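You operate a simulated robot arm through the tools that you are given. There is no shell and no other tool. Be economical: measure what you need, move in short steps, check, and stop when the job is done.

You run a simulated robot arm. Do the job below in one go: nothing can be reset, and whatever is moved stays where it is left.

TASK
Put the empty bags marked "layer pellet" from the shelf under the steel bench on top of the brown box on the top of the parts bench. Press the power button to switch it on. Close the cupboard door. Switch the green zone lever off. Put the pouch on the top of the short load away on the top of the pouch bench. Put the seal labelled "57" from the top of the short load on the top of the film bench and the seal labelled "92" on the back of the high bench. Fetch the funnel from the top of the film bench and set it on the back of the high bench. Pull the green post cover open. Any order will do. Set down upright: seal. The green zone lever goes to its stop.

The check looks at the end state, three seconds after you hand in, the way a careful person would. Anything else that was tipped, shoved, dropped, spilled or broken makes it a failure. A push-on lid holds only when it is set on centred and level and pressed home; a screw cap is set on level and turned clockwise until tight.

THE ROBOT
A 7-joint arm with a vacuum gripper on a trunk, on a base that drives. Base frame: it is fixed to the floor where the robot stands at the start and does not move with it; the origin is under the middle of the robot, x ahead of it, y to its left, z up; the surface under the hand at the start is at about z = 0.26. Readings come in m, rad, newtons and seconds.
Its first joint turns from -2.601 to 2.601 rad. Places, roughly: back of the high bench (190x15 cm) [-1.92, -5.92, 0.86]; brown box [-2.5, -0.25, 0.75]; cupboard door [0.4, 1.5, 0.4]; empty bags [0.75, -0.25, 0.25]; funnel [-6, -6.5, 0.75]; green post cover [-2.6, -6.2, 0.7]; green zone lever [-2.5, -6.5, 0.9]; pouch [-4.25, -6.5, 0.75]; power button [0.8, 1.8, 0.9]; seal [-4.5, -6.5, 0.75]; top of the film bench [-6, -6.5, 0.8]; top of the pouch bench [-2.3, -1.7, 0.8]. Payload 1.06 kg.
Tool frame: the origin (TCP) lies in the middle of the cups' lips, and z points out of the cups. The gripper has 1 cup of 0.024 m across, covering 0.024 by 0.024 m (tool x, y); the bellows give 0.008 m. With the vacuum on, a cup seals on a smooth face that it is pressed against (1 to 4 N); it does not hold porous or soft things. The pull reaches 23 N.
Orientation is that of the tool frame in the base frame, as a unit quaternion [x, y, z, w]. With the cups facing straight down, the tool's x points along the base's -x, its y along +y and its z along -z.

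THE INTERFACE
- The arm moves only by the tool play_rows. Its argument "increments" is one flat list of numbers, 7 for each row, row after row: the shift along the tool's x, y, z in units of 100 mm (1.0 is 100 mm), then the turn, a rotation vector about the tool's x, y, z in units of 60 degrees (1.0 is 60 degrees), then the vacuum: 1 switches it on, 0 off. In form: [x, y, z, rx, ry, rz, suction, x, y, z, rx, ry, rz, suction, ...]. A call has 1 to 8 rows; each row is the pose to reach, as a shift and turn from the pose commanded when the call began, along the tool's axes at that moment. A call with a number of a shift or a turn outside -1 to 1 is refused whole. Rows are played at 5 a second. More than 0.05 m and 0.15 rad between two rows, or a gripper value outside its range, and nothing of the call is played. A pose out of reach is approached as far as the arm can. The call stops where the force on the tool passes 40 N (or 10 N more than at its start, if that is more) or the arm is blocked; 0.2 s more then pass. The pull builds up within a second once a cup has sealed. Time passes only in rows, and 0.2 s behind the last, so rows that repeat a pose give it time. It gives the time, the measured TCP pose, the force on the tool (base axes) and the pull of the vacuum at its end, in the units of the frame above (readings bear some noise), with the torque about the TCP (base axes, N m) and any sound that the robot's microphone picked up.
- Cameras (640 x 400 px; columns grow to the right, rows downward): "scene" is now at [0.0195, 0.1324, 1.278]; the picture's right is [-0.52, -0.85, 0.00], its down [-0.66, 0.40, -0.63] and it looks along [0.54, -0.33, -0.77] (base axes); focal length 279 px, centre (320, 200). "wrist" rides on the gripper at [0.078, 0.019, -0.096] in the tool frame; the picture's right is [-0.24, 0.97, 0.00], its down [-0.71, -0.17, -0.69] and it looks along [-0.67, -0.16, 0.73] (tool axes); focal length 243 px, centre (320, 200). There is no depth. A picture from a camera that has moved, and an enlarged one, comes with that camera's place and axes in the base frame and with its lens.
- grab_frame(camera): a new picture of that camera. The clock stands still meanwhile.
- slide_trunk(by): slides the trunk up (or, below 0, down) by that many m; the arm and the scene camera ride with it, the base frame stays. It gives what a move gives, with no picture.
- roll_base(legs): drives the robot by 1 to 6 legs, each [ahead, turn to the left] in m and rad, along the robot's own axes; the way and the turn of a leg run together, so that a leg with both is an arc; at most 1.5 m and 3.142 rad a leg. The arm and the cameras ride along, it lands a little off, and it stops where it bumps. It gives what a move gives.
- aim_head(pan, tilt): turns the head with the scene camera to pan (to the left, within 2.705 rad either way) and tilt (down, from -0.506 to 1.204), counted from straight ahead of the robot. It gives what a move gives.
- enlarge(camera, box): a new picture of the part [left, top, right, bottom] of that camera's present view, enlarged. The clock stands still meanwhile.
- close_job(): hands the job in; it is judged then, once.

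Work in short steps. Places have to be worked out from the pictures, the camera data and where the tool is seen: move nearer, look again, correct. Check each grasp and each placing, and mend what went wrong. You have 207 turns and 200 pictures in all, those below and enlarged ones among them. Switch the vacuum off and draw the arm clear of the work before you hand the job in, unless the task says otherwise.

The tools are called after "Emit:" by a JSON object that holds its "op" and its "data". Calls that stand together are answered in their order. play_rows: Moves the arm, as the interface text tells. Its arguments: {"type":"object","properties":{"increments":{"type":"array"}},"required":["increments"]} The other tools are called the same way: slide_trunk (by) slides the trunk up or down; roll_base (legs) drives the base; aim_head (pan, tilt) turns the head that bears the scene camera; grab_frame (camera) takes a picture; enlarge (camera, box) takes an enlarged picture of a part of a camera's view; close_job () hands the job in.

At the start:

```text
time_s: 0.0
ee_pos: [0.6318, -0.2493, 0.4426]
ee_rot: [0.0, 1.0, 0.0, 0.0]
wrist_force: [-0.1, -0.2, 0.2]
torque: [0.02, 0.04, 0.0]
pull: 0.0
trunk travel left (down, up): [-0.35, 0.36]
robot x, y, heading: [0.0011, 0.0001, 0.003]
head pan, tilt: [-0.548, 0.883]
```

scene: 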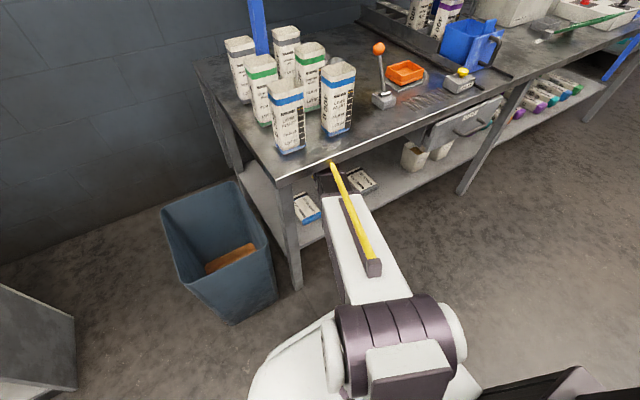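
wrist: 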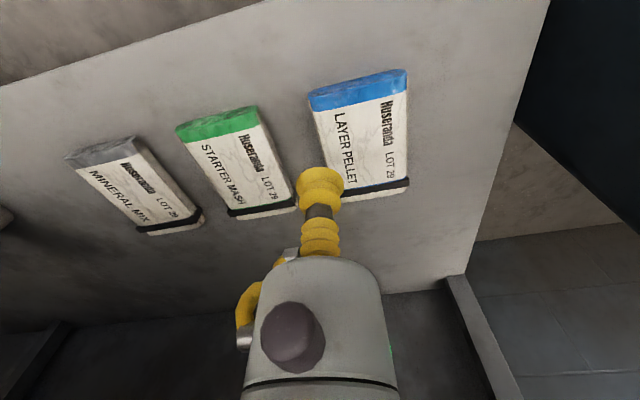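

The wrist view shows the layer pellet bundle just ahead of the cup. I take a closer look to place it.

Emit:
{"op": "enlarge", "data": {"camera": "wrist", "box": [260, 40, 440, 220]}}

Emit:
{"op": "play_rows", "data": {"increments": [0, 0, 0, 0, 0, 0, 0]}}

```text
2.22 times, centred on (350, 130) of wrist
camera zoom: at [0.553, -0.2305, 0.5389], right [0.24, 0.97, 0.0], down [0.71, -0.17, 0.69], along [0.67, -0.16, -0.73], focal length 539 px, centre (253, 356)
```

zoom: 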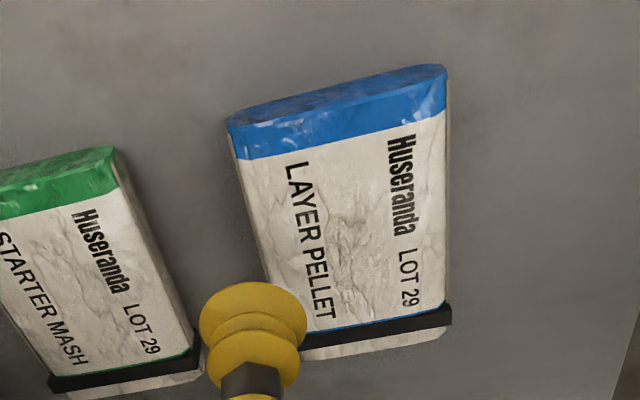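

```text
time_s: 0.4
ee_pos: [0.6319, -0.2491, 0.4428]
ee_rot: [0.0, 1.0, 0.0, -0.001]
wrist_force: [-0.8, 0.2, 0.3]
torque: [0.04, 0.0, 0.01]
pull: 0.0
trunk travel left (down, up): [-0.35, 0.36]
robot x, y, heading: [-0.0022, 0.0004, 0.003]
head pan, tilt: [-0.548, 0.883]
```

The bundle spans x≈0.64–0.81, y≈−0.265–−0.165. I move above its centre and partway down.

Emit:
{"op": "play_rows", "data": {"increments": [-0.4, 0.15, 0, 0, 0, 0, 0, -0.8, 0.35, 0.1, 0, 0, 0, 0, -0.9, 0.35, 0.5, 0, 0, 0, 0, -0.9, 0.35, 0.9, 0, 0, 0, 0, -0.9, 0.35, 0.9, 0, 0, 0, 0]}}

Emit:
{"op": "grab_frame", "data": {"camera": "wrist"}}

```text
time_s: 1.6
ee_pos: [0.7214, -0.2153, 0.3525]
ee_rot: [0.001, 1.0, -0.001, 0.0]
wrist_force: [0.2, 0.0, 0.8]
torque: [0.01, -0.01, -0.04]
pull: 0.0
trunk travel left (down, up): [-0.35, 0.36]
robot x, y, heading: [0.0013, -0.0013, -0.0]
head pan, tilt: [-0.548, 0.883]
```

```text
196 pictures are left
camera wrist: at [0.6426, -0.197, 0.4485], right [0.24, 0.97, 0.0], down [0.71, -0.17, 0.69], along [0.67, -0.16, -0.73], focal length 243 px, centre (320, 200)
```

wrist: 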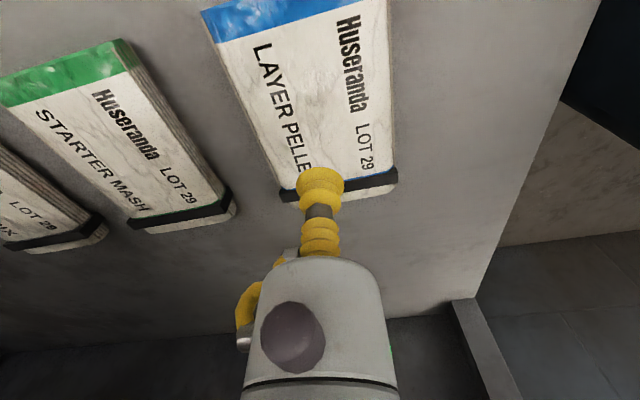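

The cup is over the bundle's middle. I lower in small steps with the vacuum on.

Emit:
{"op": "play_rows", "data": {"increments": [0, 0, 0.3, 0, 0, 0, 1, 0, 0, 0.5, 0, 0, 0, 1, 0, 0, 0.55, 0, 0, 0, 1, 0, 0, 0.55, 0, 0, 0, 1]}}

Emit:
{"op": "grab_frame", "data": {"camera": "wrist"}}

```text
time_s: 2.6
ee_pos: [0.7208, -0.2168, 0.2972]
ee_rot: [0.0, 1.0, 0.0, 0.0]
wrist_force: [0.2, 0.2, 0.8]
torque: [0.04, -0.01, 0.03]
pull: 0.1
trunk travel left (down, up): [-0.35, 0.36]
robot x, y, heading: [-0.0023, -0.0042, 0.0]
head pan, tilt: [-0.548, 0.883]
```

```text
195 pictures are left
camera wrist: at [0.6426, -0.1974, 0.3932], right [0.24, 0.97, 0.0], down [0.71, -0.17, 0.69], along [0.67, -0.16, -0.73], focal length 243 px, centre (320, 200)
```

wrist: 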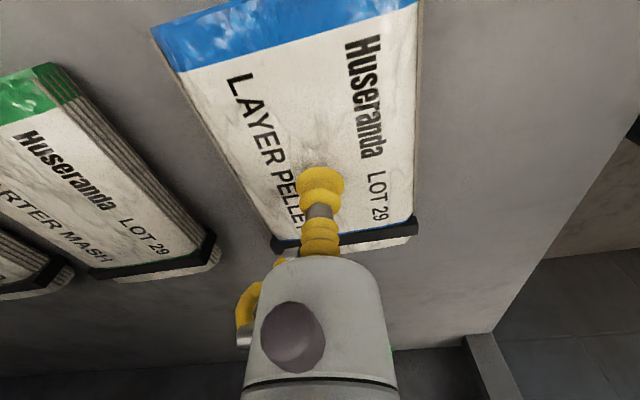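

Still a small gap; lower 10 mm more.

Emit:
{"op": "play_rows", "data": {"increments": [0, 0, 0.05, 0, 0, 0, 1, 0, 0, 0.1, 0, 0, 0, 1, 0, 0, 0.1, 0, 0, 0, 1]}}

```text
time_s: 3.4
ee_pos: [0.7205, -0.2149, 0.2874]
ee_rot: [0.0, 1.0, -0.001, 0.0]
wrist_force: [-2.0, -0.4, 7.6]
torque: [0.01, 0.0, 0.06]
pull: 23.2
trunk travel left (down, up): [-0.35, 0.36]
robot x, y, heading: [0.0034, 0.0014, -0.0]
head pan, tilt: [-0.548, 0.883]
```

Sealed, pull 23 N. I lift 7 cm and check.

Emit:
{"op": "play_rows", "data": {"increments": [0, 0, -0.2, 0, 0, 0, 1, 0, 0, -0.45, 0, 0, 0, 1, 0, 0, -0.7, 0, 0, 0, 1, 0, 0, -0.7, 0, 0, 0, 1]}}

Emit:
{"op": "grab_frame", "data": {"camera": "wrist"}}

Emit:
{"op": "grab_frame", "data": {"camera": "scene"}}

```text
time_s: 4.4
ee_pos: [0.7219, -0.2135, 0.3564]
ee_rot: [0.0, 1.0, 0.001, -0.001]
wrist_force: [-0.5, 0.5, -1.9]
torque: [-0.03, -0.05, 0.0]
pull: 23.0
trunk travel left (down, up): [-0.35, 0.36]
robot x, y, heading: [0.0009, -0.0004, -0.002]
head pan, tilt: [-0.548, 0.883]
```

```text
194 pictures are left
camera wrist: at [0.643, -0.1954, 0.4533], right [0.24, 0.97, 0.0], down [0.71, -0.17, 0.68], along [0.67, -0.16, -0.73], focal length 243 px, centre (320, 200)
```

wrist: 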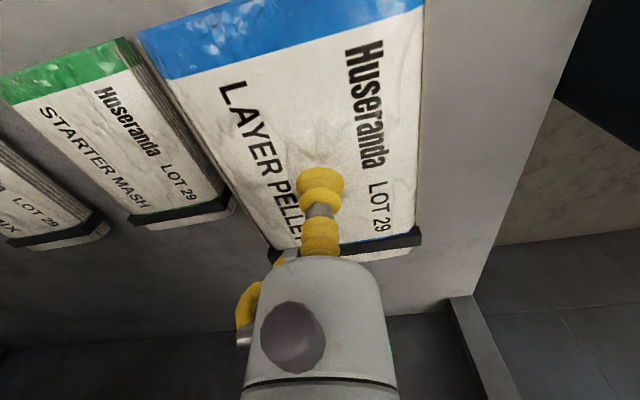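

```text
193 pictures are left
camera scene: at [0.0196, 0.1324, 1.278], right [-0.52, -0.85, 0.0], down [-0.66, 0.4, -0.63], along [0.54, -0.33, -0.77], focal length 279 px, centre (320, 200)
```

scene: 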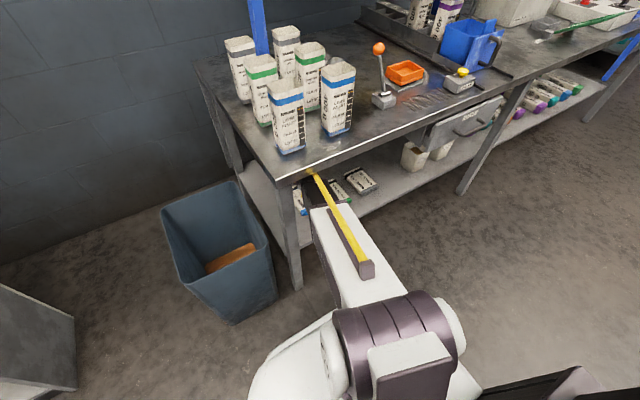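

The bundle is held. Before moving I look around with the head to learn what stands behind and to the sides.

Emit:
{"op": "aim_head", "data": {"pan": 1.3, "tilt": 0.35}}

Emit:
{"op": "grab_frame", "data": {"camera": "scene"}}

Emit:
{"op": "aim_head", "data": {"pan": 2.7, "tilt": 0.35}}

Emit:
{"op": "grab_frame", "data": {"camera": "scene"}}

Emit:
{"op": "aim_head", "data": {"pan": -2.3, "tilt": 0.35}}

Emit:
{"op": "grab_frame", "data": {"camera": "scene"}}

```text
time_s: 6.2
ee_pos: [0.7213, -0.2133, 0.3574]
ee_rot: [0.0, 1.0, 0.0, 0.0]
wrist_force: [0.1, -0.5, -1.8]
torque: [0.01, 0.0, -0.01]
pull: 23.6
trunk travel left (down, up): [-0.35, 0.36]
robot x, y, heading: [0.0011, 0.0002, -0.001]
head pan, tilt: [1.3, 0.351]
```

```text
192 pictures are left
camera scene: at [-0.0207, 0.262, 1.3242], right [0.96, -0.27, 0.0], down [-0.09, -0.33, -0.94], along [0.25, 0.9, -0.34], focal length 279 px, centre (320, 200)
```

scene: 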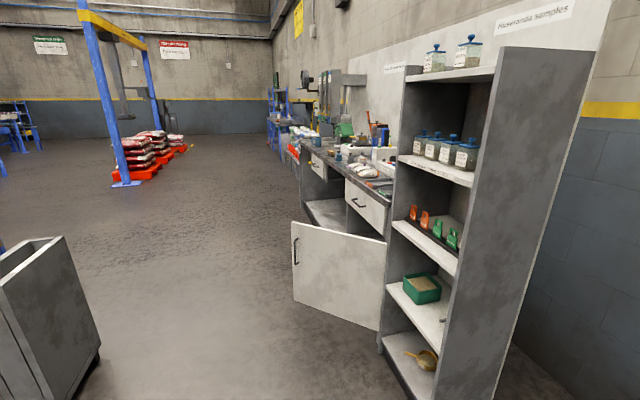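

```text
time_s: 7.8
ee_pos: [0.7202, -0.2141, 0.3575]
ee_rot: [0.0, 1.0, 0.0, 0.001]
wrist_force: [0.4, -0.6, -2.6]
torque: [0.01, 0.01, 0.02]
pull: 22.7
trunk travel left (down, up): [-0.35, 0.36]
robot x, y, heading: [0.0027, 0.001, 0.003]
head pan, tilt: [2.7, 0.351]
```

```text
191 pictures are left
camera scene: at [-0.1297, 0.2122, 1.3243], right [0.43, 0.9, 0.0], down [0.31, -0.15, -0.94], along [-0.85, 0.4, -0.34], focal length 279 px, centre (320, 200)
```

scene: 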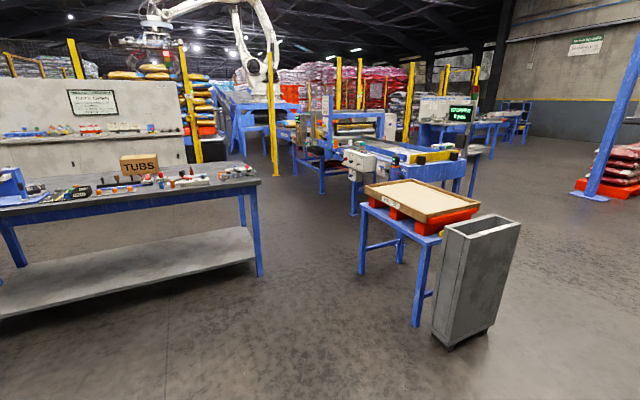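

```text
time_s: 11.7
ee_pos: [0.7219, -0.2123, 0.3568]
ee_rot: [0.001, 1.0, 0.0, 0.0]
wrist_force: [0.2, 0.8, -2.0]
torque: [0.0, 0.0, -0.01]
pull: 23.0
trunk travel left (down, up): [-0.35, 0.36]
robot x, y, heading: [0.0013, 0.0042, 0.001]
head pan, tilt: [-2.3, 0.351]
```

```text
190 pictures are left
camera scene: at [-0.1076, 0.1029, 1.3243], right [-0.75, 0.67, 0.0], down [0.23, 0.26, -0.94], along [-0.63, -0.7, -0.34], focal length 279 px, centre (320, 200)
```

scene: 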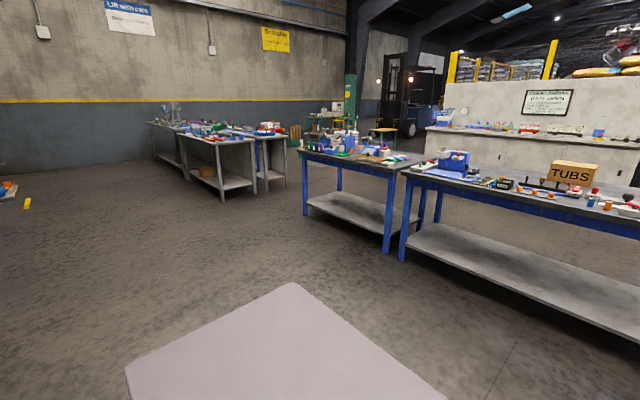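

The "TUBS" box stands on the parts bench behind me. I back straight out from the shelf 0.9 m, with the arm as is.

Emit:
{"op": "roll_base", "data": {"legs": [[-0.45, 0], [-0.45, 0]]}}

Emit:
{"op": "slide_trunk", "data": {"by": 0.35}}

Emit:
{"op": "roll_base", "data": {"legs": [[0, -1.57], [0, -1.5]]}}

Emit:
{"op": "aim_head", "data": {"pan": 0, "tilt": 0.5}}

Emit:
{"op": "grab_frame", "data": {"camera": "scene"}}

```text
time_s: 16.7
ee_pos: [-0.1759, -0.2141, 0.3574]
ee_rot: [-0.004, 1.0, 0.0, 0.0]
wrist_force: [-0.3, -0.6, -1.0]
torque: [0.01, -0.02, 0.03]
pull: 22.8
trunk travel left (down, up): [-0.35, 0.36]
robot x, y, heading: [-0.902, -0.0038, 0.012]
head pan, tilt: [-2.3, 0.351]
```

```text
time_s: 20.1
ee_pos: [-0.1764, -0.214, 0.7068]
ee_rot: [-0.004, 1.0, 0.0, 0.0]
wrist_force: [-0.8, -0.5, -1.6]
torque: [-0.01, 0.02, 0.0]
pull: 22.9
trunk travel left (down, up): [-0.7, 0.01]
robot x, y, heading: [-0.8975, -0.0049, 0.009]
head pan, tilt: [-2.3, 0.351]
```

```text
time_s: 28.0
ee_pos: [-1.6357, 0.1474, 0.7074]
ee_rot: [0.999, 0.04, 0.0, -0.001]
wrist_force: [-0.3, -0.7, -2.6]
torque: [-0.02, -0.02, -0.06]
pull: 22.9
trunk travel left (down, up): [-0.7, 0.01]
robot x, y, heading: [-0.8982, -0.0063, -3.058]
head pan, tilt: [-2.3, 0.351]
```

```text
time_s: 30.1
ee_pos: [-1.6363, 0.1493, 0.7078]
ee_rot: [0.999, 0.04, -0.001, 0.0]
wrist_force: [-0.2, 0.1, -1.5]
torque: [-0.01, 0.01, 0.04]
pull: 22.6
trunk travel left (down, up): [-0.7, 0.01]
robot x, y, heading: [-0.901, -0.0042, -3.063]
head pan, tilt: [0.0, 0.499]
```

```text
189 pictures are left
camera scene: at [-0.9322, -0.1776, 1.6606], right [-0.08, 1.0, 0.0], down [0.48, 0.04, -0.88], along [-0.88, -0.07, -0.48], focal length 279 px, centre (320, 200)
```

scene: 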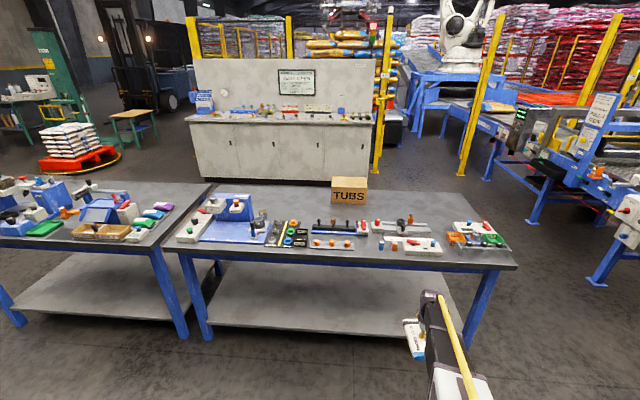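

The TUBS box is ahead near y≈-0.1, x≈-2.6. I raise the arm well above the bench and look down at my own base footprint.

Emit:
{"op": "play_rows", "data": {"increments": [0, 0, -0.3, 0, 0, 0, 1, 0, 0, -0.65, 0, 0, 0, 1, 0, 0, -1, 0, 0, 0, 1, 0, 0, -1, 0, 0, 0, 1]}}

Emit:
{"op": "play_rows", "data": {"increments": [0, 0, -0.3, 0, 0, 0, 1, 0, 0, -0.65, 0, 0, 0, 1, 0, 0, -1, 0, 0, 0, 1, 0, 0, -1, 0, 0, 0, 1]}}

Emit:
{"op": "aim_head", "data": {"pan": 0.7, "tilt": 1.2}}

Emit:
{"op": "grab_frame", "data": {"camera": "scene"}}

```text
time_s: 31.1
ee_pos: [-1.6361, 0.147, 0.8072]
ee_rot: [0.999, 0.04, -0.001, -0.001]
wrist_force: [0.0, -0.4, -1.9]
torque: [0.0, 0.01, 0.0]
pull: 22.7
trunk travel left (down, up): [-0.7, 0.01]
robot x, y, heading: [-0.8983, -0.0085, -3.064]
head pan, tilt: [0.0, 0.499]
```

```text
time_s: 32.1
ee_pos: [-1.6375, 0.1477, 0.9084]
ee_rot: [0.999, 0.041, -0.001, 0.001]
wrist_force: [0.4, -0.4, -1.8]
torque: [-0.02, 0.0, -0.03]
pull: 22.8
trunk travel left (down, up): [-0.7, 0.01]
robot x, y, heading: [-0.8989, -0.0101, -3.063]
head pan, tilt: [0.0, 0.499]
```

```text
time_s: 33.2
ee_pos: [-1.638, 0.1472, 0.9073]
ee_rot: [0.999, 0.04, 0.0, 0.0]
wrist_force: [-0.1, -0.2, -1.6]
torque: [-0.01, 0.04, -0.01]
pull: 22.7
trunk travel left (down, up): [-0.7, 0.01]
robot x, y, heading: [-0.8982, -0.0088, -3.059]
head pan, tilt: [0.7, 1.201]
```

```text
188 pictures are left
camera scene: at [-0.8813, -0.2096, 1.6069], right [-0.7, 0.71, 0.0], down [0.66, 0.66, -0.36], along [-0.26, -0.26, -0.93], focal length 279 px, centre (320, 200)
```

scene: 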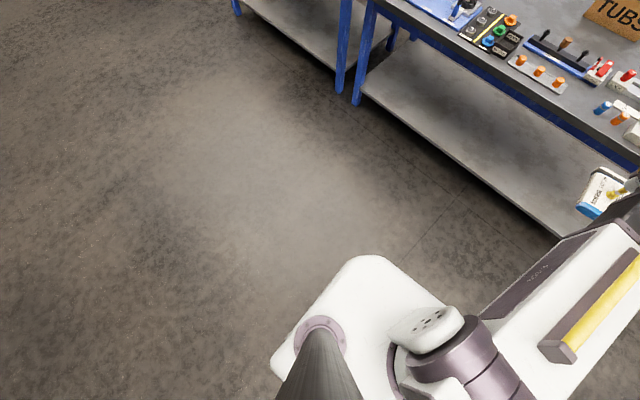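

Base front edge is about 0.3 m ahead of the axis; bench front at x≈-1.97; box front face at x≈-2.59, y −0.24..0.0. I raise the hand 10 cm more, then drive 0.55 m toward the bench.

Emit:
{"op": "play_rows", "data": {"increments": [0, 0, -0.3, 0, 0, 0, 1, 0, 0, -0.65, 0, 0, 0, 1, 0, 0, -1, 0, 0, 0, 1, 0, 0, -1, 0, 0, 0, 1]}}

Emit:
{"op": "roll_base", "data": {"legs": [[0.5, 0]]}}

Emit:
{"op": "aim_head", "data": {"pan": 0, "tilt": 0.95}}

Emit:
{"op": "grab_frame", "data": {"camera": "scene"}}

```text
time_s: 34.2
ee_pos: [-1.6353, 0.1489, 1.0073]
ee_rot: [0.999, 0.04, 0.0, 0.0]
wrist_force: [1.0, -0.1, -0.5]
torque: [-0.02, 0.03, -0.03]
pull: 22.9
trunk travel left (down, up): [-0.7, 0.01]
robot x, y, heading: [-0.8975, -0.0045, -3.062]
head pan, tilt: [0.7, 1.201]
```

```text
time_s: 37.1
ee_pos: [-2.131, 0.1049, 1.0061]
ee_rot: [0.999, 0.042, -0.001, 0.0]
wrist_force: [0.0, 0.2, -1.6]
torque: [-0.01, 0.03, 0.01]
pull: 22.9
trunk travel left (down, up): [-0.7, 0.01]
robot x, y, heading: [-1.3905, -0.0445, -3.057]
head pan, tilt: [0.7, 1.201]
```

```text
time_s: 38.2
ee_pos: [-2.1323, 0.1061, 1.0066]
ee_rot: [0.999, 0.041, 0.001, 0.0]
wrist_force: [0.5, -0.2, -1.5]
torque: [0.01, 0.01, 0.0]
pull: 23.2
trunk travel left (down, up): [-0.7, 0.01]
robot x, y, heading: [-1.3933, -0.0434, -3.056]
head pan, tilt: [0.0, 0.949]
```

```text
187 pictures are left
camera scene: at [-1.4088, -0.2172, 1.623], right [-0.08, 1.0, 0.0], down [0.81, 0.07, -0.58], along [-0.58, -0.05, -0.81], focal length 279 px, centre (320, 200)
```

scene: 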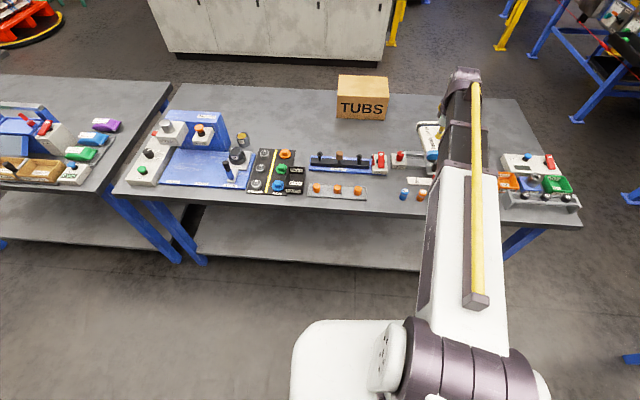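

Refined: box top spans x −2.53..−2.715, y −0.23..0.01, z≈0.865. I shift the hand leftward over the box's line and extend to test how far the arm reaches at this height.

Emit:
{"op": "play_rows", "data": {"increments": [-0.3, 0.4, 0, 0, 0, 0, 1, -0.6, 0.75, 0, 0, 0, 0, 1, -0.8, 1, 0, 0, 0, 0, 1, -1, 1, 0, 0, 0, 0, 1, -1, 1, 0, 0, 0, 0, 1]}}

Emit:
{"op": "play_rows", "data": {"increments": [-0.3, 0.4, 0, 0, 0, 0, 1, -0.6, 0.75, 0, 0, 0, 0, 1, -0.8, 1, 0, 0, 0, 0, 1, -1, 1, 0, 0, 0, 0, 1, -1, 1, 0, 0, 0, 0, 1]}}

Emit:
{"op": "play_rows", "data": {"increments": [-0.3, 0, 0, 0, 0, 0, 1, -0.6, 0, 0, 0, 0, 0, 1, -0.8, 0, 0, 0, 0, 0, 1, -1, 0, 0, 0, 0, 0, 1, -1, 0, 0, 0, 0, 0, 1]}}

```text
time_s: 39.4
ee_pos: [-2.224, -0.0022, 1.0079]
ee_rot: [0.999, 0.042, 0.0, -0.001]
wrist_force: [1.0, -0.3, -1.5]
torque: [-0.02, 0.02, 0.02]
pull: 22.7
trunk travel left (down, up): [-0.7, 0.01]
robot x, y, heading: [-1.3991, -0.0474, -3.062]
head pan, tilt: [0.0, 0.949]
```

```text
time_s: 40.6
ee_pos: [-2.314, -0.1108, 1.0059]
ee_rot: [0.999, 0.041, 0.0, 0.0]
wrist_force: [-0.1, 0.0, -1.8]
torque: [-0.01, 0.0, 0.01]
pull: 23.4
trunk travel left (down, up): [-0.7, 0.01]
robot x, y, heading: [-1.3953, -0.0484, -3.064]
head pan, tilt: [0.0, 0.949]
```

```text
time_s: 41.8
ee_pos: [-2.4129, -0.1196, 1.006]
ee_rot: [0.999, 0.042, 0.0, 0.0]
wrist_force: [-0.2, 0.1, -2.7]
torque: [-0.01, -0.04, -0.01]
pull: 22.6
trunk travel left (down, up): [-0.7, 0.01]
robot x, y, heading: [-1.3922, -0.0487, -3.057]
head pan, tilt: [0.0, 0.949]
```

It reaches 1.02 m at this height. Drive forward 0.19 m to bring the bundle over the box.

Emit:
{"op": "roll_base", "data": {"legs": [[0.19, 0]]}}

Emit:
{"op": "grab_frame", "data": {"camera": "wrist"}}

Emit:
{"op": "grab_frame", "data": {"camera": "scene"}}

```text
time_s: 43.4
ee_pos: [-2.6073, -0.132, 1.0064]
ee_rot: [0.999, 0.04, 0.0, 0.0]
wrist_force: [0.4, -1.0, -1.7]
torque: [0.02, 0.0, 0.0]
pull: 23.3
trunk travel left (down, up): [-0.7, 0.01]
robot x, y, heading: [-1.5902, -0.0637, -3.061]
head pan, tilt: [0.0, 0.949]
```

```text
186 pictures are left
camera wrist: at [-2.528, -0.145, 1.1019], right [-0.16, -0.99, 0.0], down [-0.72, 0.11, 0.68], along [-0.68, 0.11, -0.73], focal length 243 px, centre (320, 200)
```

wrist: 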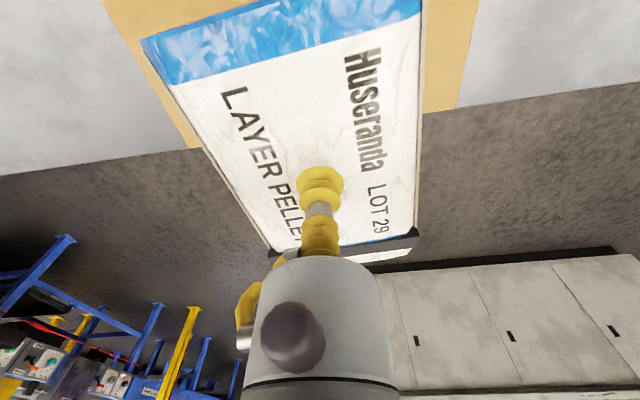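

```text
185 pictures are left
camera scene: at [-1.6038, -0.2331, 1.623], right [-0.08, 1.0, 0.0], down [0.81, 0.07, -0.58], along [-0.58, -0.05, -0.81], focal length 279 px, centre (320, 200)
```

scene: 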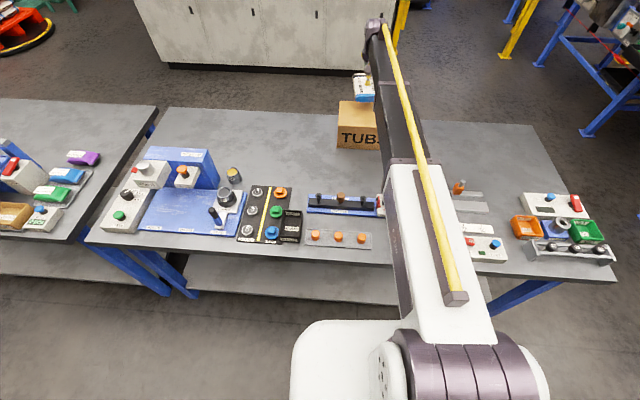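

The bundle is over the box (centre ≈ −2.59, −0.12). I shift 1 cm back and lower 5 cm, then look.

Emit:
{"op": "play_rows", "data": {"increments": [0.12, -0.05, 0.1, 0, 0, 0, 1, 0.12, -0.05, 0.3, 0, 0, 0, 1, 0.12, -0.05, 0.5, 0, 0, 0, 1, 0.12, -0.05, 0.5, 0, 0, 0, 1]}}

Emit:
{"op": "grab_frame", "data": {"camera": "wrist"}}

Emit:
{"op": "enlarge", "data": {"camera": "scene", "box": [320, 60, 420, 160]}}

```text
time_s: 44.4
ee_pos: [-2.5935, -0.1266, 0.9541]
ee_rot: [0.999, 0.04, 0.0, 0.0]
wrist_force: [0.0, 0.3, -1.6]
torque: [-0.04, -0.01, -0.02]
pull: 22.7
trunk travel left (down, up): [-0.7, 0.01]
robot x, y, heading: [-1.5915, -0.0642, -3.061]
head pan, tilt: [0.0, 0.949]
```

```text
184 pictures are left
camera wrist: at [-2.5147, -0.1395, 1.0507], right [-0.16, -0.99, 0.0], down [-0.72, 0.11, 0.68], along [-0.68, 0.11, -0.73], focal length 243 px, centre (320, 200)
```

wrist: 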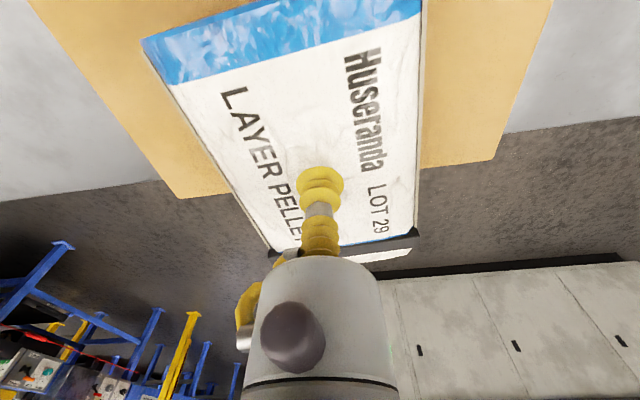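

```text
4.00 times, centred on (370, 110) of scene
camera zoom: at [-1.6034, -0.2331, 1.6231], right [-0.08, 1.0, 0.0], down [0.81, 0.07, -0.58], along [-0.58, -0.05, -0.81], focal length 1114 px, centre (120, 560)
```

zoom: 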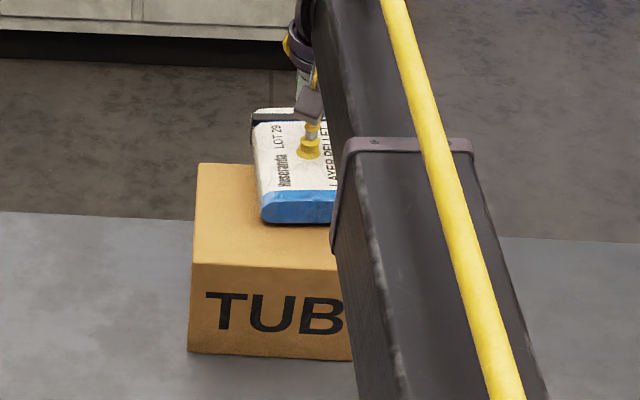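

Recomputed: box top z≈0.90, x −2.49..−2.64. I shift 2.5 cm toward me and step down to contact.

Emit:
{"op": "play_rows", "data": {"increments": [0.25, 0, 0, 0, 0, 0, 1, 0.25, 0, 0.1, 0, 0, 0, 1, 0.25, 0, 0.15, 0, 0, 0, 1, 0.25, 0, 0.15, 0, 0, 0, 1]}}

Emit:
{"op": "enlarge", "data": {"camera": "scene", "box": [320, 60, 420, 160]}}

```text
time_s: 45.4
ee_pos: [-2.57, -0.1242, 0.9427]
ee_rot: [0.999, 0.04, -0.002, 0.0]
wrist_force: [-4.0, 1.2, 19.5]
torque: [-0.01, -0.07, 0.03]
pull: 22.7
trunk travel left (down, up): [-0.7, 0.01]
robot x, y, heading: [-1.587, -0.0637, -3.063]
head pan, tilt: [0.0, 0.949]
```

```text
4.00 times, centred on (370, 110) of scene
camera zoom: at [-1.6009, -0.2327, 1.6233], right [-0.08, 1.0, 0.0], down [0.81, 0.06, -0.58], along [-0.58, -0.05, -0.81], focal length 1114 px, centre (120, 560)
```

zoom: 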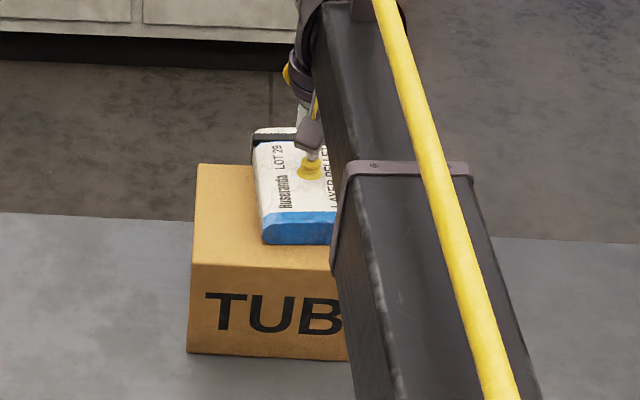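

Contact at 0.943 (a bit firm). The bundle sits within the box top; release and lift.

Emit:
{"op": "play_rows", "data": {"increments": [0, 0, -0.07, 0, 0, 0, 0, 0, 0, -0.07, 0, 0, 0, 0, 0, 0, -0.07, 0, 0, 0, 0, 0, 0, -0.07, 0, 0, 0, 0, 0, 0, -0.15, 0, 0, 0, 0, 0, 0, -0.5, 0, 0, 0, 0, 0, 0, -0.9, 0, 0, 0, 0]}}

Emit:
{"op": "enlarge", "data": {"camera": "scene", "box": [300, 40, 460, 200]}}

Emit:
{"op": "grab_frame", "data": {"camera": "wrist"}}

```text
time_s: 47.0
ee_pos: [-2.5719, -0.1242, 1.0316]
ee_rot: [0.999, 0.041, 0.0, 0.0]
wrist_force: [-0.6, -0.5, 0.9]
torque: [-0.01, 0.0, 0.01]
pull: 0.0
trunk travel left (down, up): [-0.7, 0.01]
robot x, y, heading: [-1.5871, -0.0645, -3.06]
head pan, tilt: [0.0, 0.949]
```

```text
2.50 times, centred on (380, 120) of scene
camera zoom: at [-1.6029, -0.233, 1.623], right [-0.08, 1.0, 0.0], down [0.81, 0.07, -0.58], along [-0.58, -0.05, -0.81], focal length 696 px, centre (170, 400)
```

zoom: 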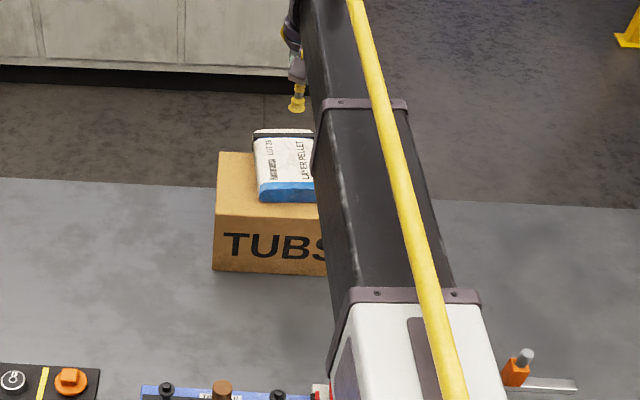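

```text
180 pictures are left
camera wrist: at [-2.491, -0.1373, 1.129], right [-0.16, -0.99, 0.0], down [-0.72, 0.11, 0.69], along [-0.68, 0.11, -0.73], focal length 243 px, centre (320, 200)
```

wrist: 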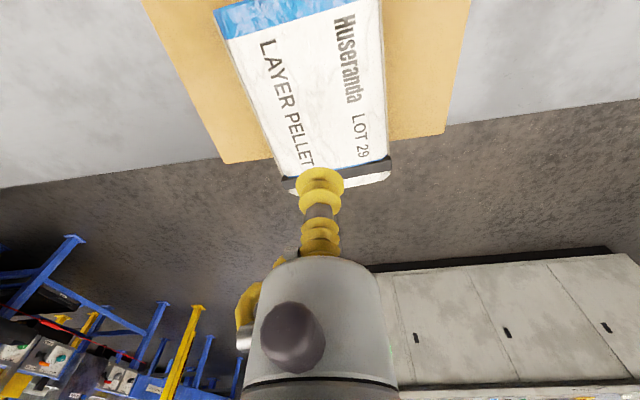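

Bundle placed. I pull the arm back, back away from the bench and turn toward the cupboard.

Emit:
{"op": "play_rows", "data": {"increments": [0.3, 0, 0, 0, 0, 0, 0, 0.65, 0, 0, 0, 0, 0, 0, 1, 0, 0, 0, 0, 0, 0]}}

Emit:
{"op": "roll_base", "data": {"legs": [[-0.6, 0], [0, -1.3], [0, -1.3]]}}

Emit:
{"op": "aim_head", "data": {"pan": 0, "tilt": 0.5}}

Emit:
{"op": "grab_frame", "data": {"camera": "scene"}}

```text
time_s: 47.8
ee_pos: [-2.4696, -0.1154, 1.0335]
ee_rot: [0.999, 0.04, 0.001, 0.0]
wrist_force: [-0.8, 0.0, 0.9]
torque: [0.0, 0.03, -0.02]
pull: 0.0
trunk travel left (down, up): [-0.7, 0.01]
robot x, y, heading: [-1.5863, -0.064, -3.063]
head pan, tilt: [0.0, 0.949]
```

```text
time_s: 57.6
ee_pos: [-0.2761, 0.5119, 1.0325]
ee_rot: [-0.323, 0.946, -0.001, 0.0]
wrist_force: [0.4, 0.2, 0.8]
torque: [0.03, 0.02, -0.01]
pull: 0.0
trunk travel left (down, up): [-0.7, 0.01]
robot x, y, heading: [-0.9897, -0.0093, 0.655]
head pan, tilt: [0.0, 0.949]
```

```text
time_s: 58.5
ee_pos: [-0.277, 0.5125, 1.0325]
ee_rot: [-0.323, 0.947, 0.0, 0.0]
wrist_force: [0.2, -0.3, 0.6]
torque: [-0.01, 0.02, 0.03]
pull: 0.1
trunk travel left (down, up): [-0.7, 0.01]
robot x, y, heading: [-0.9874, -0.0147, 0.657]
head pan, tilt: [0.0, 0.499]
```

```text
179 pictures are left
camera scene: at [-1.0566, 0.1515, 1.6605], right [0.61, -0.79, 0.0], down [-0.38, -0.29, -0.88], along [0.69, 0.54, -0.48], focal length 279 px, centre (320, 200)
```

scene: 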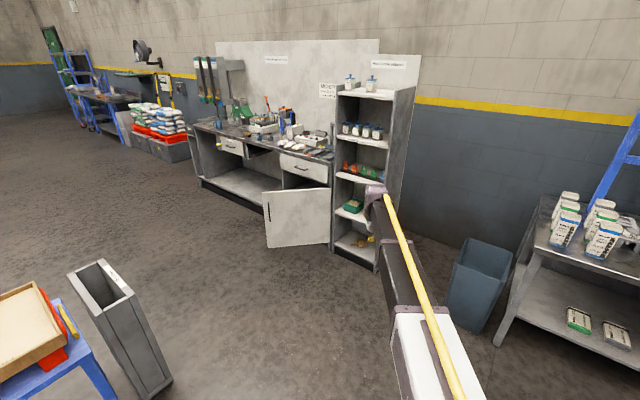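

The door stands about 45° open: hinge near (0.6,1.33), free edge near (0.21,1.73), z 0.1–0.65. I retract the hand and drive to about (−0.35, 1.6), keeping clear of the grey bin.

Emit:
{"op": "play_rows", "data": {"increments": [0.3, 0, 0, 0, 0, 0, 0, 0.65, 0, 0, 0, 0, 0, 0, 1, 0, 0, 0, 0, 0, 0]}}

Emit:
{"op": "roll_base", "data": {"legs": [[0, 0.54], [0.87, 0], [0.87, 0]]}}

Emit:
{"op": "roll_base", "data": {"legs": [[0, -1.195]]}}

Emit:
{"op": "aim_head", "data": {"pan": 0, "tilt": 0.7}}

Emit:
{"op": "grab_frame", "data": {"camera": "scene"}}

```text
time_s: 59.3
ee_pos: [-0.3572, 0.4508, 1.0317]
ee_rot: [-0.322, 0.947, 0.0, 0.0]
wrist_force: [0.1, 0.6, 1.2]
torque: [0.01, -0.02, 0.01]
pull: 0.0
trunk travel left (down, up): [-0.7, 0.01]
robot x, y, heading: [-0.9907, -0.0101, 0.658]
head pan, tilt: [0.0, 0.499]
```

```text
time_s: 69.5
ee_pos: [-0.0856, 2.3238, 1.032]
ee_rot: [-0.57, 0.821, 0.0, 0.0]
wrist_force: [0.3, 0.1, 0.1]
torque: [-0.01, 0.01, 0.03]
pull: 0.1
trunk travel left (down, up): [-0.7, 0.01]
robot x, y, heading: [-0.3758, 1.5959, 1.216]
head pan, tilt: [0.0, 0.499]
```

```text
time_s: 72.9
ee_pos: [0.4053, 1.5811, 1.032]
ee_rot: [-0.003, 1.0, -0.001, 0.0]
wrist_force: [-0.3, 1.2, 0.6]
torque: [-0.05, -0.02, 0.01]
pull: 0.1
trunk travel left (down, up): [-0.7, 0.01]
robot x, y, heading: [-0.3793, 1.5985, 0.007]
head pan, tilt: [0.0, 0.499]
```

```text
time_s: 73.6
ee_pos: [0.4059, 1.5814, 1.0326]
ee_rot: [-0.002, 1.0, 0.0, 0.0]
wrist_force: [0.2, -0.9, -0.1]
torque: [0.02, 0.05, 0.0]
pull: 0.1
trunk travel left (down, up): [-0.7, 0.01]
robot x, y, heading: [-0.3746, 1.5958, 0.009]
head pan, tilt: [0.0, 0.7]
```

```text
178 pictures are left
camera scene: at [-0.3395, 1.7685, 1.6429], right [0.01, -1.0, 0.0], down [-0.64, 0.0, -0.77], along [0.77, 0.0, -0.64], focal length 279 px, centre (320, 200)
```

scene: 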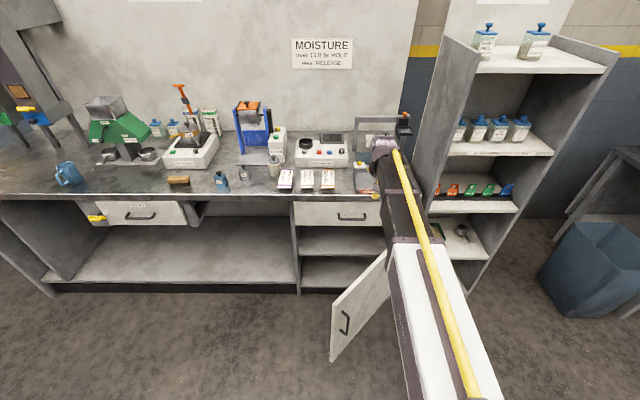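

I zoom on the instruments on the bench to find the power button.

Emit:
{"op": "enlarge", "data": {"camera": "scene", "box": [220, 80, 420, 205]}}

Emit:
{"op": "enlarge", "data": {"camera": "scene", "box": [280, 120, 370, 180]}}

Emit:
{"op": "enlarge", "data": {"camera": "scene", "box": [280, 20, 380, 80]}}

```text
3.20 times, centred on (320, 142) of scene
camera zoom: at [-0.3395, 1.7685, 1.6429], right [0.01, -1.0, 0.0], down [-0.64, 0.0, -0.77], along [0.77, 0.0, -0.64], focal length 891 px, centre (320, 384)
```

zoom: 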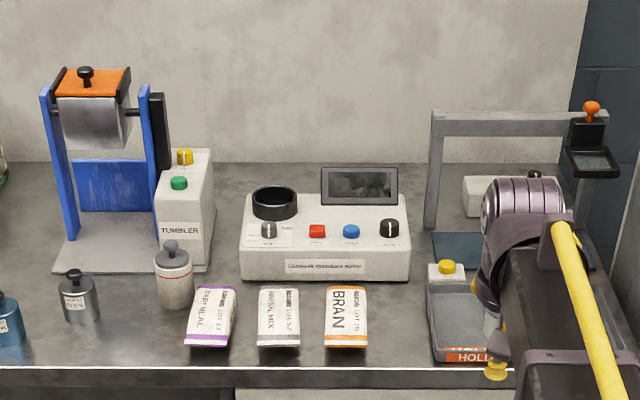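

```text
6.67 times, centred on (325, 150) of scene
camera zoom: at [-0.3395, 1.7685, 1.6429], right [0.01, -1.0, 0.0], down [-0.64, 0.0, -0.77], along [0.77, 0.0, -0.64], focal length 1857 px, centre (287, 533)
```

zoom: 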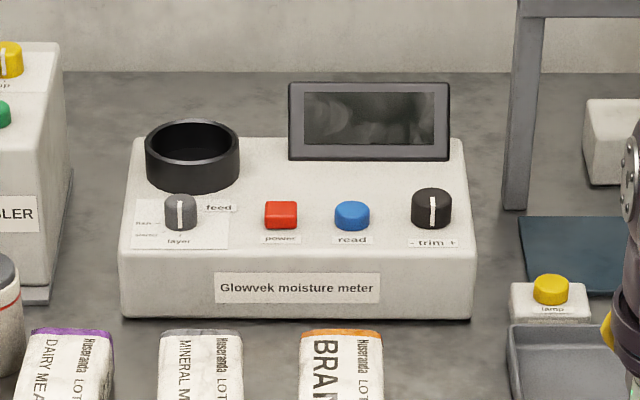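

```text
6.40 times, centred on (330, 50) of scene
camera zoom: at [-0.3395, 1.7685, 1.6429], right [0.01, -1.0, 0.0], down [-0.64, 0.0, -0.77], along [0.77, 0.0, -0.64], focal length 1783 px, centre (256, 1160)
```

zoom: 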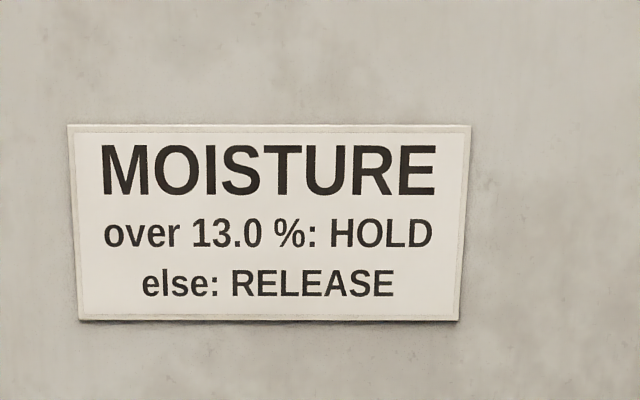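

The red button marked "power" is on the moisture meter (≈ x 0.83, y 1.77, z 0.97; bench ≈ 0.88 high). Door first: I draw the hand back and tilt the tool to horizontal, pointing ahead.

Emit:
{"op": "play_rows", "data": {"increments": [0.3, 0.1, 0, 0, -0.125, 0, 0, 0.6, 0.2, 0, 0, -0.25, 0, 0, 0.9, 0.3, 0, 0, -0.375, 0, 0, 1, 0.4, 0, 0, -0.5, 0, 0, 1, 0.5, 0, 0, -0.625, 0, 0, 1, 0.6, 0, 0, -0.75, 0, 0]}}

Emit:
{"op": "play_rows", "data": {"increments": [0, 0, 0, 0, -0.125, 0, 0, 0, 0, 0, 0, -0.25, 0, 0, 0, 0, 0, 0, -0.375, 0, 0, 0, 0, 0, 0, -0.5, 0, 0, 0, 0, 0, 0, -0.625, 0, 0, 0, 0, 0, 0, -0.75, 0, 0, 0, 0, 0, 0, -0.75, 0, 0]}}

```text
time_s: 75.0
ee_pos: [0.3041, 1.6385, 1.0322]
ee_rot: [-0.003, 0.923, 0.001, 0.384]
wrist_force: [0.5, 0.4, 0.3]
torque: [0.0, 0.01, 0.01]
pull: 0.1
trunk travel left (down, up): [-0.7, 0.01]
robot x, y, heading: [-0.3783, 1.5947, 0.004]
head pan, tilt: [0.0, 0.7]
```

```text
time_s: 76.8
ee_pos: [0.3163, 1.6169, 1.0153]
ee_rot: [0.14, 0.717, 0.035, 0.682]
wrist_force: [-0.1, 0.4, -0.5]
torque: [0.0, 0.01, -0.02]
pull: 0.1
out of reach, approached as far as the arm can: row 2, 3, 4, 5, 6, 7
trunk travel left (down, up): [-0.7, 0.01]
robot x, y, heading: [-0.3743, 1.5921, 0.009]
head pan, tilt: [0.0, 0.7]
stopped in row 7: the arm was blocked; the commanded pose is now the measured one
```

The tool is nearly horizontal. I draw it back 10 cm to clear the door's swing line and then lower the trunk.

Emit:
{"op": "play_rows", "data": {"increments": [0, 0, -0.3, 0, 0, 0, 0, 0, 0, -0.6, 0, 0, 0, 0, 0, 0, -1, 0, 0, 0, 0, 0, 0, -1, 0, 0, 0, 0]}}

Emit:
{"op": "aim_head", "data": {"pan": 0, "tilt": 1.0}}

Emit:
{"op": "grab_frame", "data": {"camera": "scene"}}

Emit:
{"op": "grab_frame", "data": {"camera": "wrist"}}

```text
time_s: 77.8
ee_pos: [0.2986, 1.6439, 0.9847]
ee_rot: [0.14, 0.717, 0.036, 0.682]
wrist_force: [0.9, -0.6, -0.2]
torque: [0.03, 0.0, 0.0]
pull: 0.1
out of reach, approached as far as the arm can: row 1, 2, 3, 4
trunk travel left (down, up): [-0.7, 0.01]
robot x, y, heading: [-0.3806, 1.5946, 0.007]
head pan, tilt: [0.0, 0.7]
```

```text
time_s: 78.6
ee_pos: [0.2984, 1.6427, 0.9846]
ee_rot: [0.139, 0.717, 0.036, 0.682]
wrist_force: [-0.4, -0.6, 0.6]
torque: [0.01, 0.0, 0.01]
pull: 0.0
trunk travel left (down, up): [-0.7, 0.01]
robot x, y, heading: [-0.3768, 1.5965, 0.008]
head pan, tilt: [0.0, 1.0]
```

```text
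174 pictures are left
camera scene: at [-0.3548, 1.7684, 1.6195], right [0.01, -1.0, 0.0], down [-0.84, -0.01, -0.54], along [0.54, 0.0, -0.84], focal length 279 px, centre (320, 200)
```

scene: 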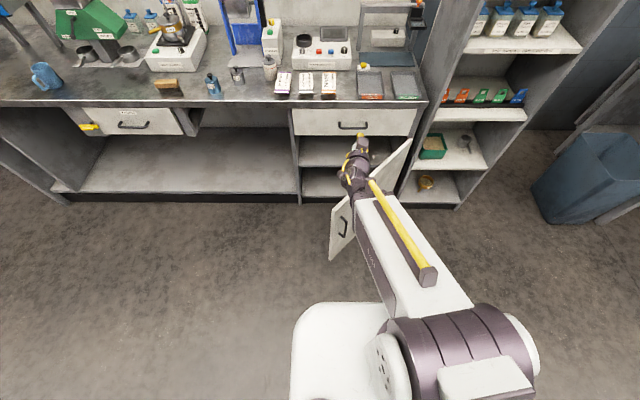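

```text
173 pictures are left
camera wrist: at [0.2045, 1.6932, 0.9205], right [0.15, 0.87, 0.46], down [-0.68, -0.24, 0.69], along [0.72, -0.42, 0.56], focal length 243 px, centre (320, 200)
```

wrist: 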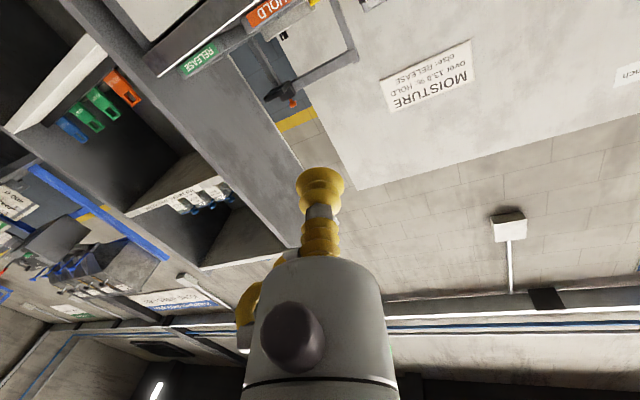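

The arm is at a limit here, so I back the base 0.12 m instead and then lower the trunk.

Emit:
{"op": "roll_base", "data": {"legs": [[-0.12, 0]]}}

Emit:
{"op": "slide_trunk", "data": {"by": -0.54}}

Emit:
{"op": "grab_frame", "data": {"camera": "wrist"}}

Emit:
{"op": "grab_frame", "data": {"camera": "scene"}}

```text
time_s: 79.9
ee_pos: [0.1782, 1.6415, 0.9847]
ee_rot: [0.14, 0.717, 0.035, 0.682]
wrist_force: [-0.3, 0.1, -0.6]
torque: [0.01, -0.01, 0.0]
pull: 0.0
trunk travel left (down, up): [-0.7, 0.01]
robot x, y, heading: [-0.4976, 1.5937, 0.001]
head pan, tilt: [0.0, 1.0]
```

```text
refused: -0.54 is not a number from -0.4 to 0.4
```

```text
172 pictures are left
camera wrist: at [0.0848, 1.6917, 0.9206], right [0.16, 0.87, 0.46], down [-0.68, -0.24, 0.69], along [0.72, -0.42, 0.56], focal length 243 px, centre (320, 200)
```

wrist: 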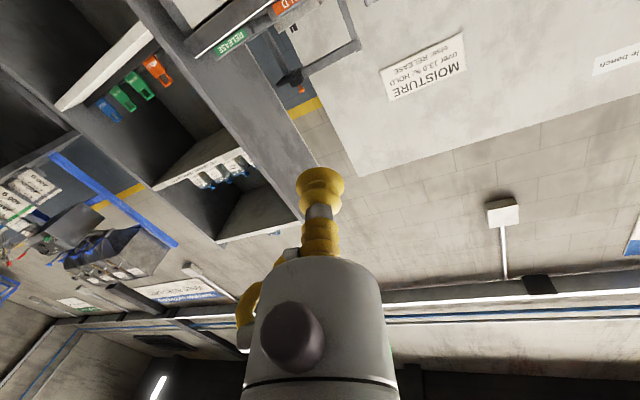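

```text
171 pictures are left
camera scene: at [-0.4746, 1.7677, 1.6195], right [0.01, -1.0, 0.0], down [-0.84, 0.0, -0.54], along [0.54, 0.0, -0.84], focal length 279 px, centre (320, 200)
```

scene: 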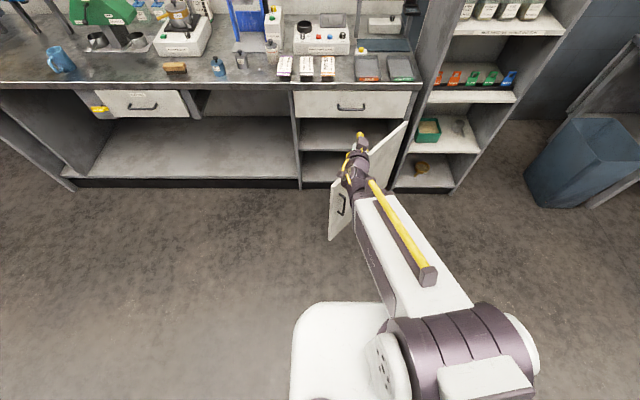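

Lower the trunk in two slides.

Emit:
{"op": "slide_trunk", "data": {"by": -0.3}}

Emit:
{"op": "slide_trunk", "data": {"by": -0.24}}

Emit:
{"op": "grab_frame", "data": {"camera": "wrist"}}

Emit:
{"op": "grab_frame", "data": {"camera": "scene"}}

```text
time_s: 82.9
ee_pos: [0.1791, 1.6423, 0.6844]
ee_rot: [0.141, 0.717, 0.035, 0.682]
wrist_force: [0.4, 0.3, 0.3]
torque: [-0.02, -0.03, 0.01]
pull: 0.2
trunk travel left (down, up): [-0.4, 0.31]
robot x, y, heading: [-0.5023, 1.6001, 0.009]
head pan, tilt: [0.0, 1.0]
```

```text
time_s: 85.4
ee_pos: [0.1787, 1.641, 0.4447]
ee_rot: [0.141, 0.717, 0.035, 0.682]
wrist_force: [0.6, 0.5, -0.2]
torque: [-0.04, 0.0, 0.03]
pull: 0.1
trunk travel left (down, up): [-0.16, 0.55]
robot x, y, heading: [-0.4993, 1.5962, 0.006]
head pan, tilt: [0.0, 1.0]
```

```text
170 pictures are left
camera wrist: at [0.0849, 1.6917, 0.3805], right [0.16, 0.87, 0.46], down [-0.68, -0.24, 0.69], along [0.72, -0.42, 0.56], focal length 243 px, centre (320, 200)
```

wrist: 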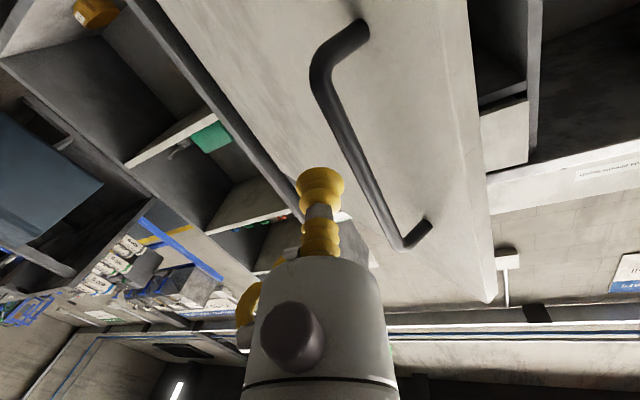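

```text
169 pictures are left
camera scene: at [-0.4743, 1.7676, 1.0795], right [0.01, -1.0, 0.0], down [-0.84, 0.0, -0.54], along [0.54, 0.0, -0.84], focal length 279 px, centre (320, 200)
```

scene: 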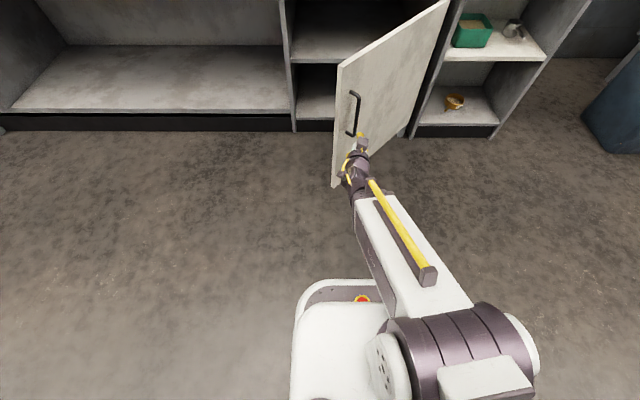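

The handle is right in the cup's way; its lower end is at z≈0.37. I lower the trunk to push beneath it, then drive gently ahead.

Emit:
{"op": "slide_trunk", "data": {"by": -0.15}}

Emit:
{"op": "roll_base", "data": {"legs": [[0.12, 0]]}}

Emit:
{"op": "grab_frame", "data": {"camera": "wrist"}}

Emit:
{"op": "grab_frame", "data": {"camera": "scene"}}

```text
time_s: 87.1
ee_pos: [0.1792, 1.6406, 0.2946]
ee_rot: [0.141, 0.717, 0.035, 0.682]
wrist_force: [-0.3, 0.6, -0.3]
torque: [0.01, 0.01, 0.0]
pull: 0.0
trunk travel left (down, up): [-0.01, 0.7]
robot x, y, heading: [-0.4977, 1.5955, 0.004]
head pan, tilt: [0.0, 1.0]
```

```text
time_s: 88.3
ee_pos: [0.2975, 1.6432, 0.2955]
ee_rot: [0.139, 0.717, 0.036, 0.682]
wrist_force: [0.1, -0.2, 0.1]
torque: [0.02, 0.01, -0.05]
pull: 0.0
trunk travel left (down, up): [-0.01, 0.7]
robot x, y, heading: [-0.3785, 1.5985, 0.007]
head pan, tilt: [0.0, 1.0]
```

```text
168 pictures are left
camera wrist: at [0.2039, 1.6926, 0.2305], right [0.16, 0.87, 0.46], down [-0.68, -0.24, 0.69], along [0.72, -0.42, 0.56], focal length 243 px, centre (320, 200)
```

wrist: 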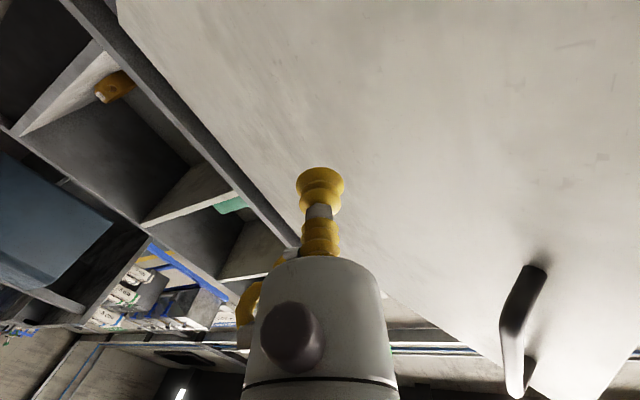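

```text
167 pictures are left
camera scene: at [-0.3553, 1.7683, 0.9295], right [0.01, -1.0, 0.0], down [-0.84, 0.0, -0.54], along [0.54, 0.0, -0.84], focal length 279 px, centre (320, 200)
```

scene: 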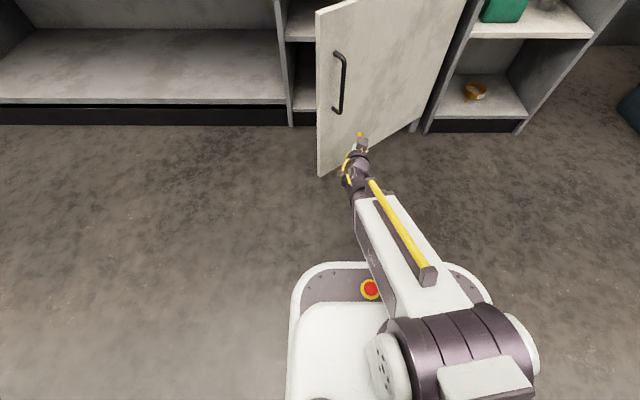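

About to touch below the handle. Drive 0.12 m further and check the force.

Emit:
{"op": "roll_base", "data": {"legs": [[0.12, 0]]}}

Emit:
{"op": "grab_frame", "data": {"camera": "scene"}}

```text
time_s: 89.6
ee_pos: [0.4193, 1.643, 0.2946]
ee_rot: [0.14, 0.717, 0.036, 0.682]
wrist_force: [0.7, 0.0, 0.2]
torque: [0.02, 0.03, -0.02]
pull: 0.1
trunk travel left (down, up): [-0.01, 0.7]
robot x, y, heading: [-0.2599, 1.5935, 0.013]
head pan, tilt: [0.0, 1.0]
```

```text
166 pictures are left
camera scene: at [-0.2346, 1.769, 0.9295], right [0.01, -1.0, 0.0], down [-0.84, 0.0, -0.54], along [0.54, 0.0, -0.84], focal length 279 px, centre (320, 200)
```

scene: 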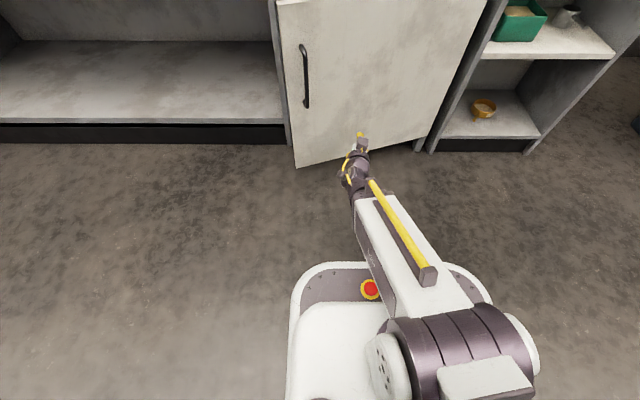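

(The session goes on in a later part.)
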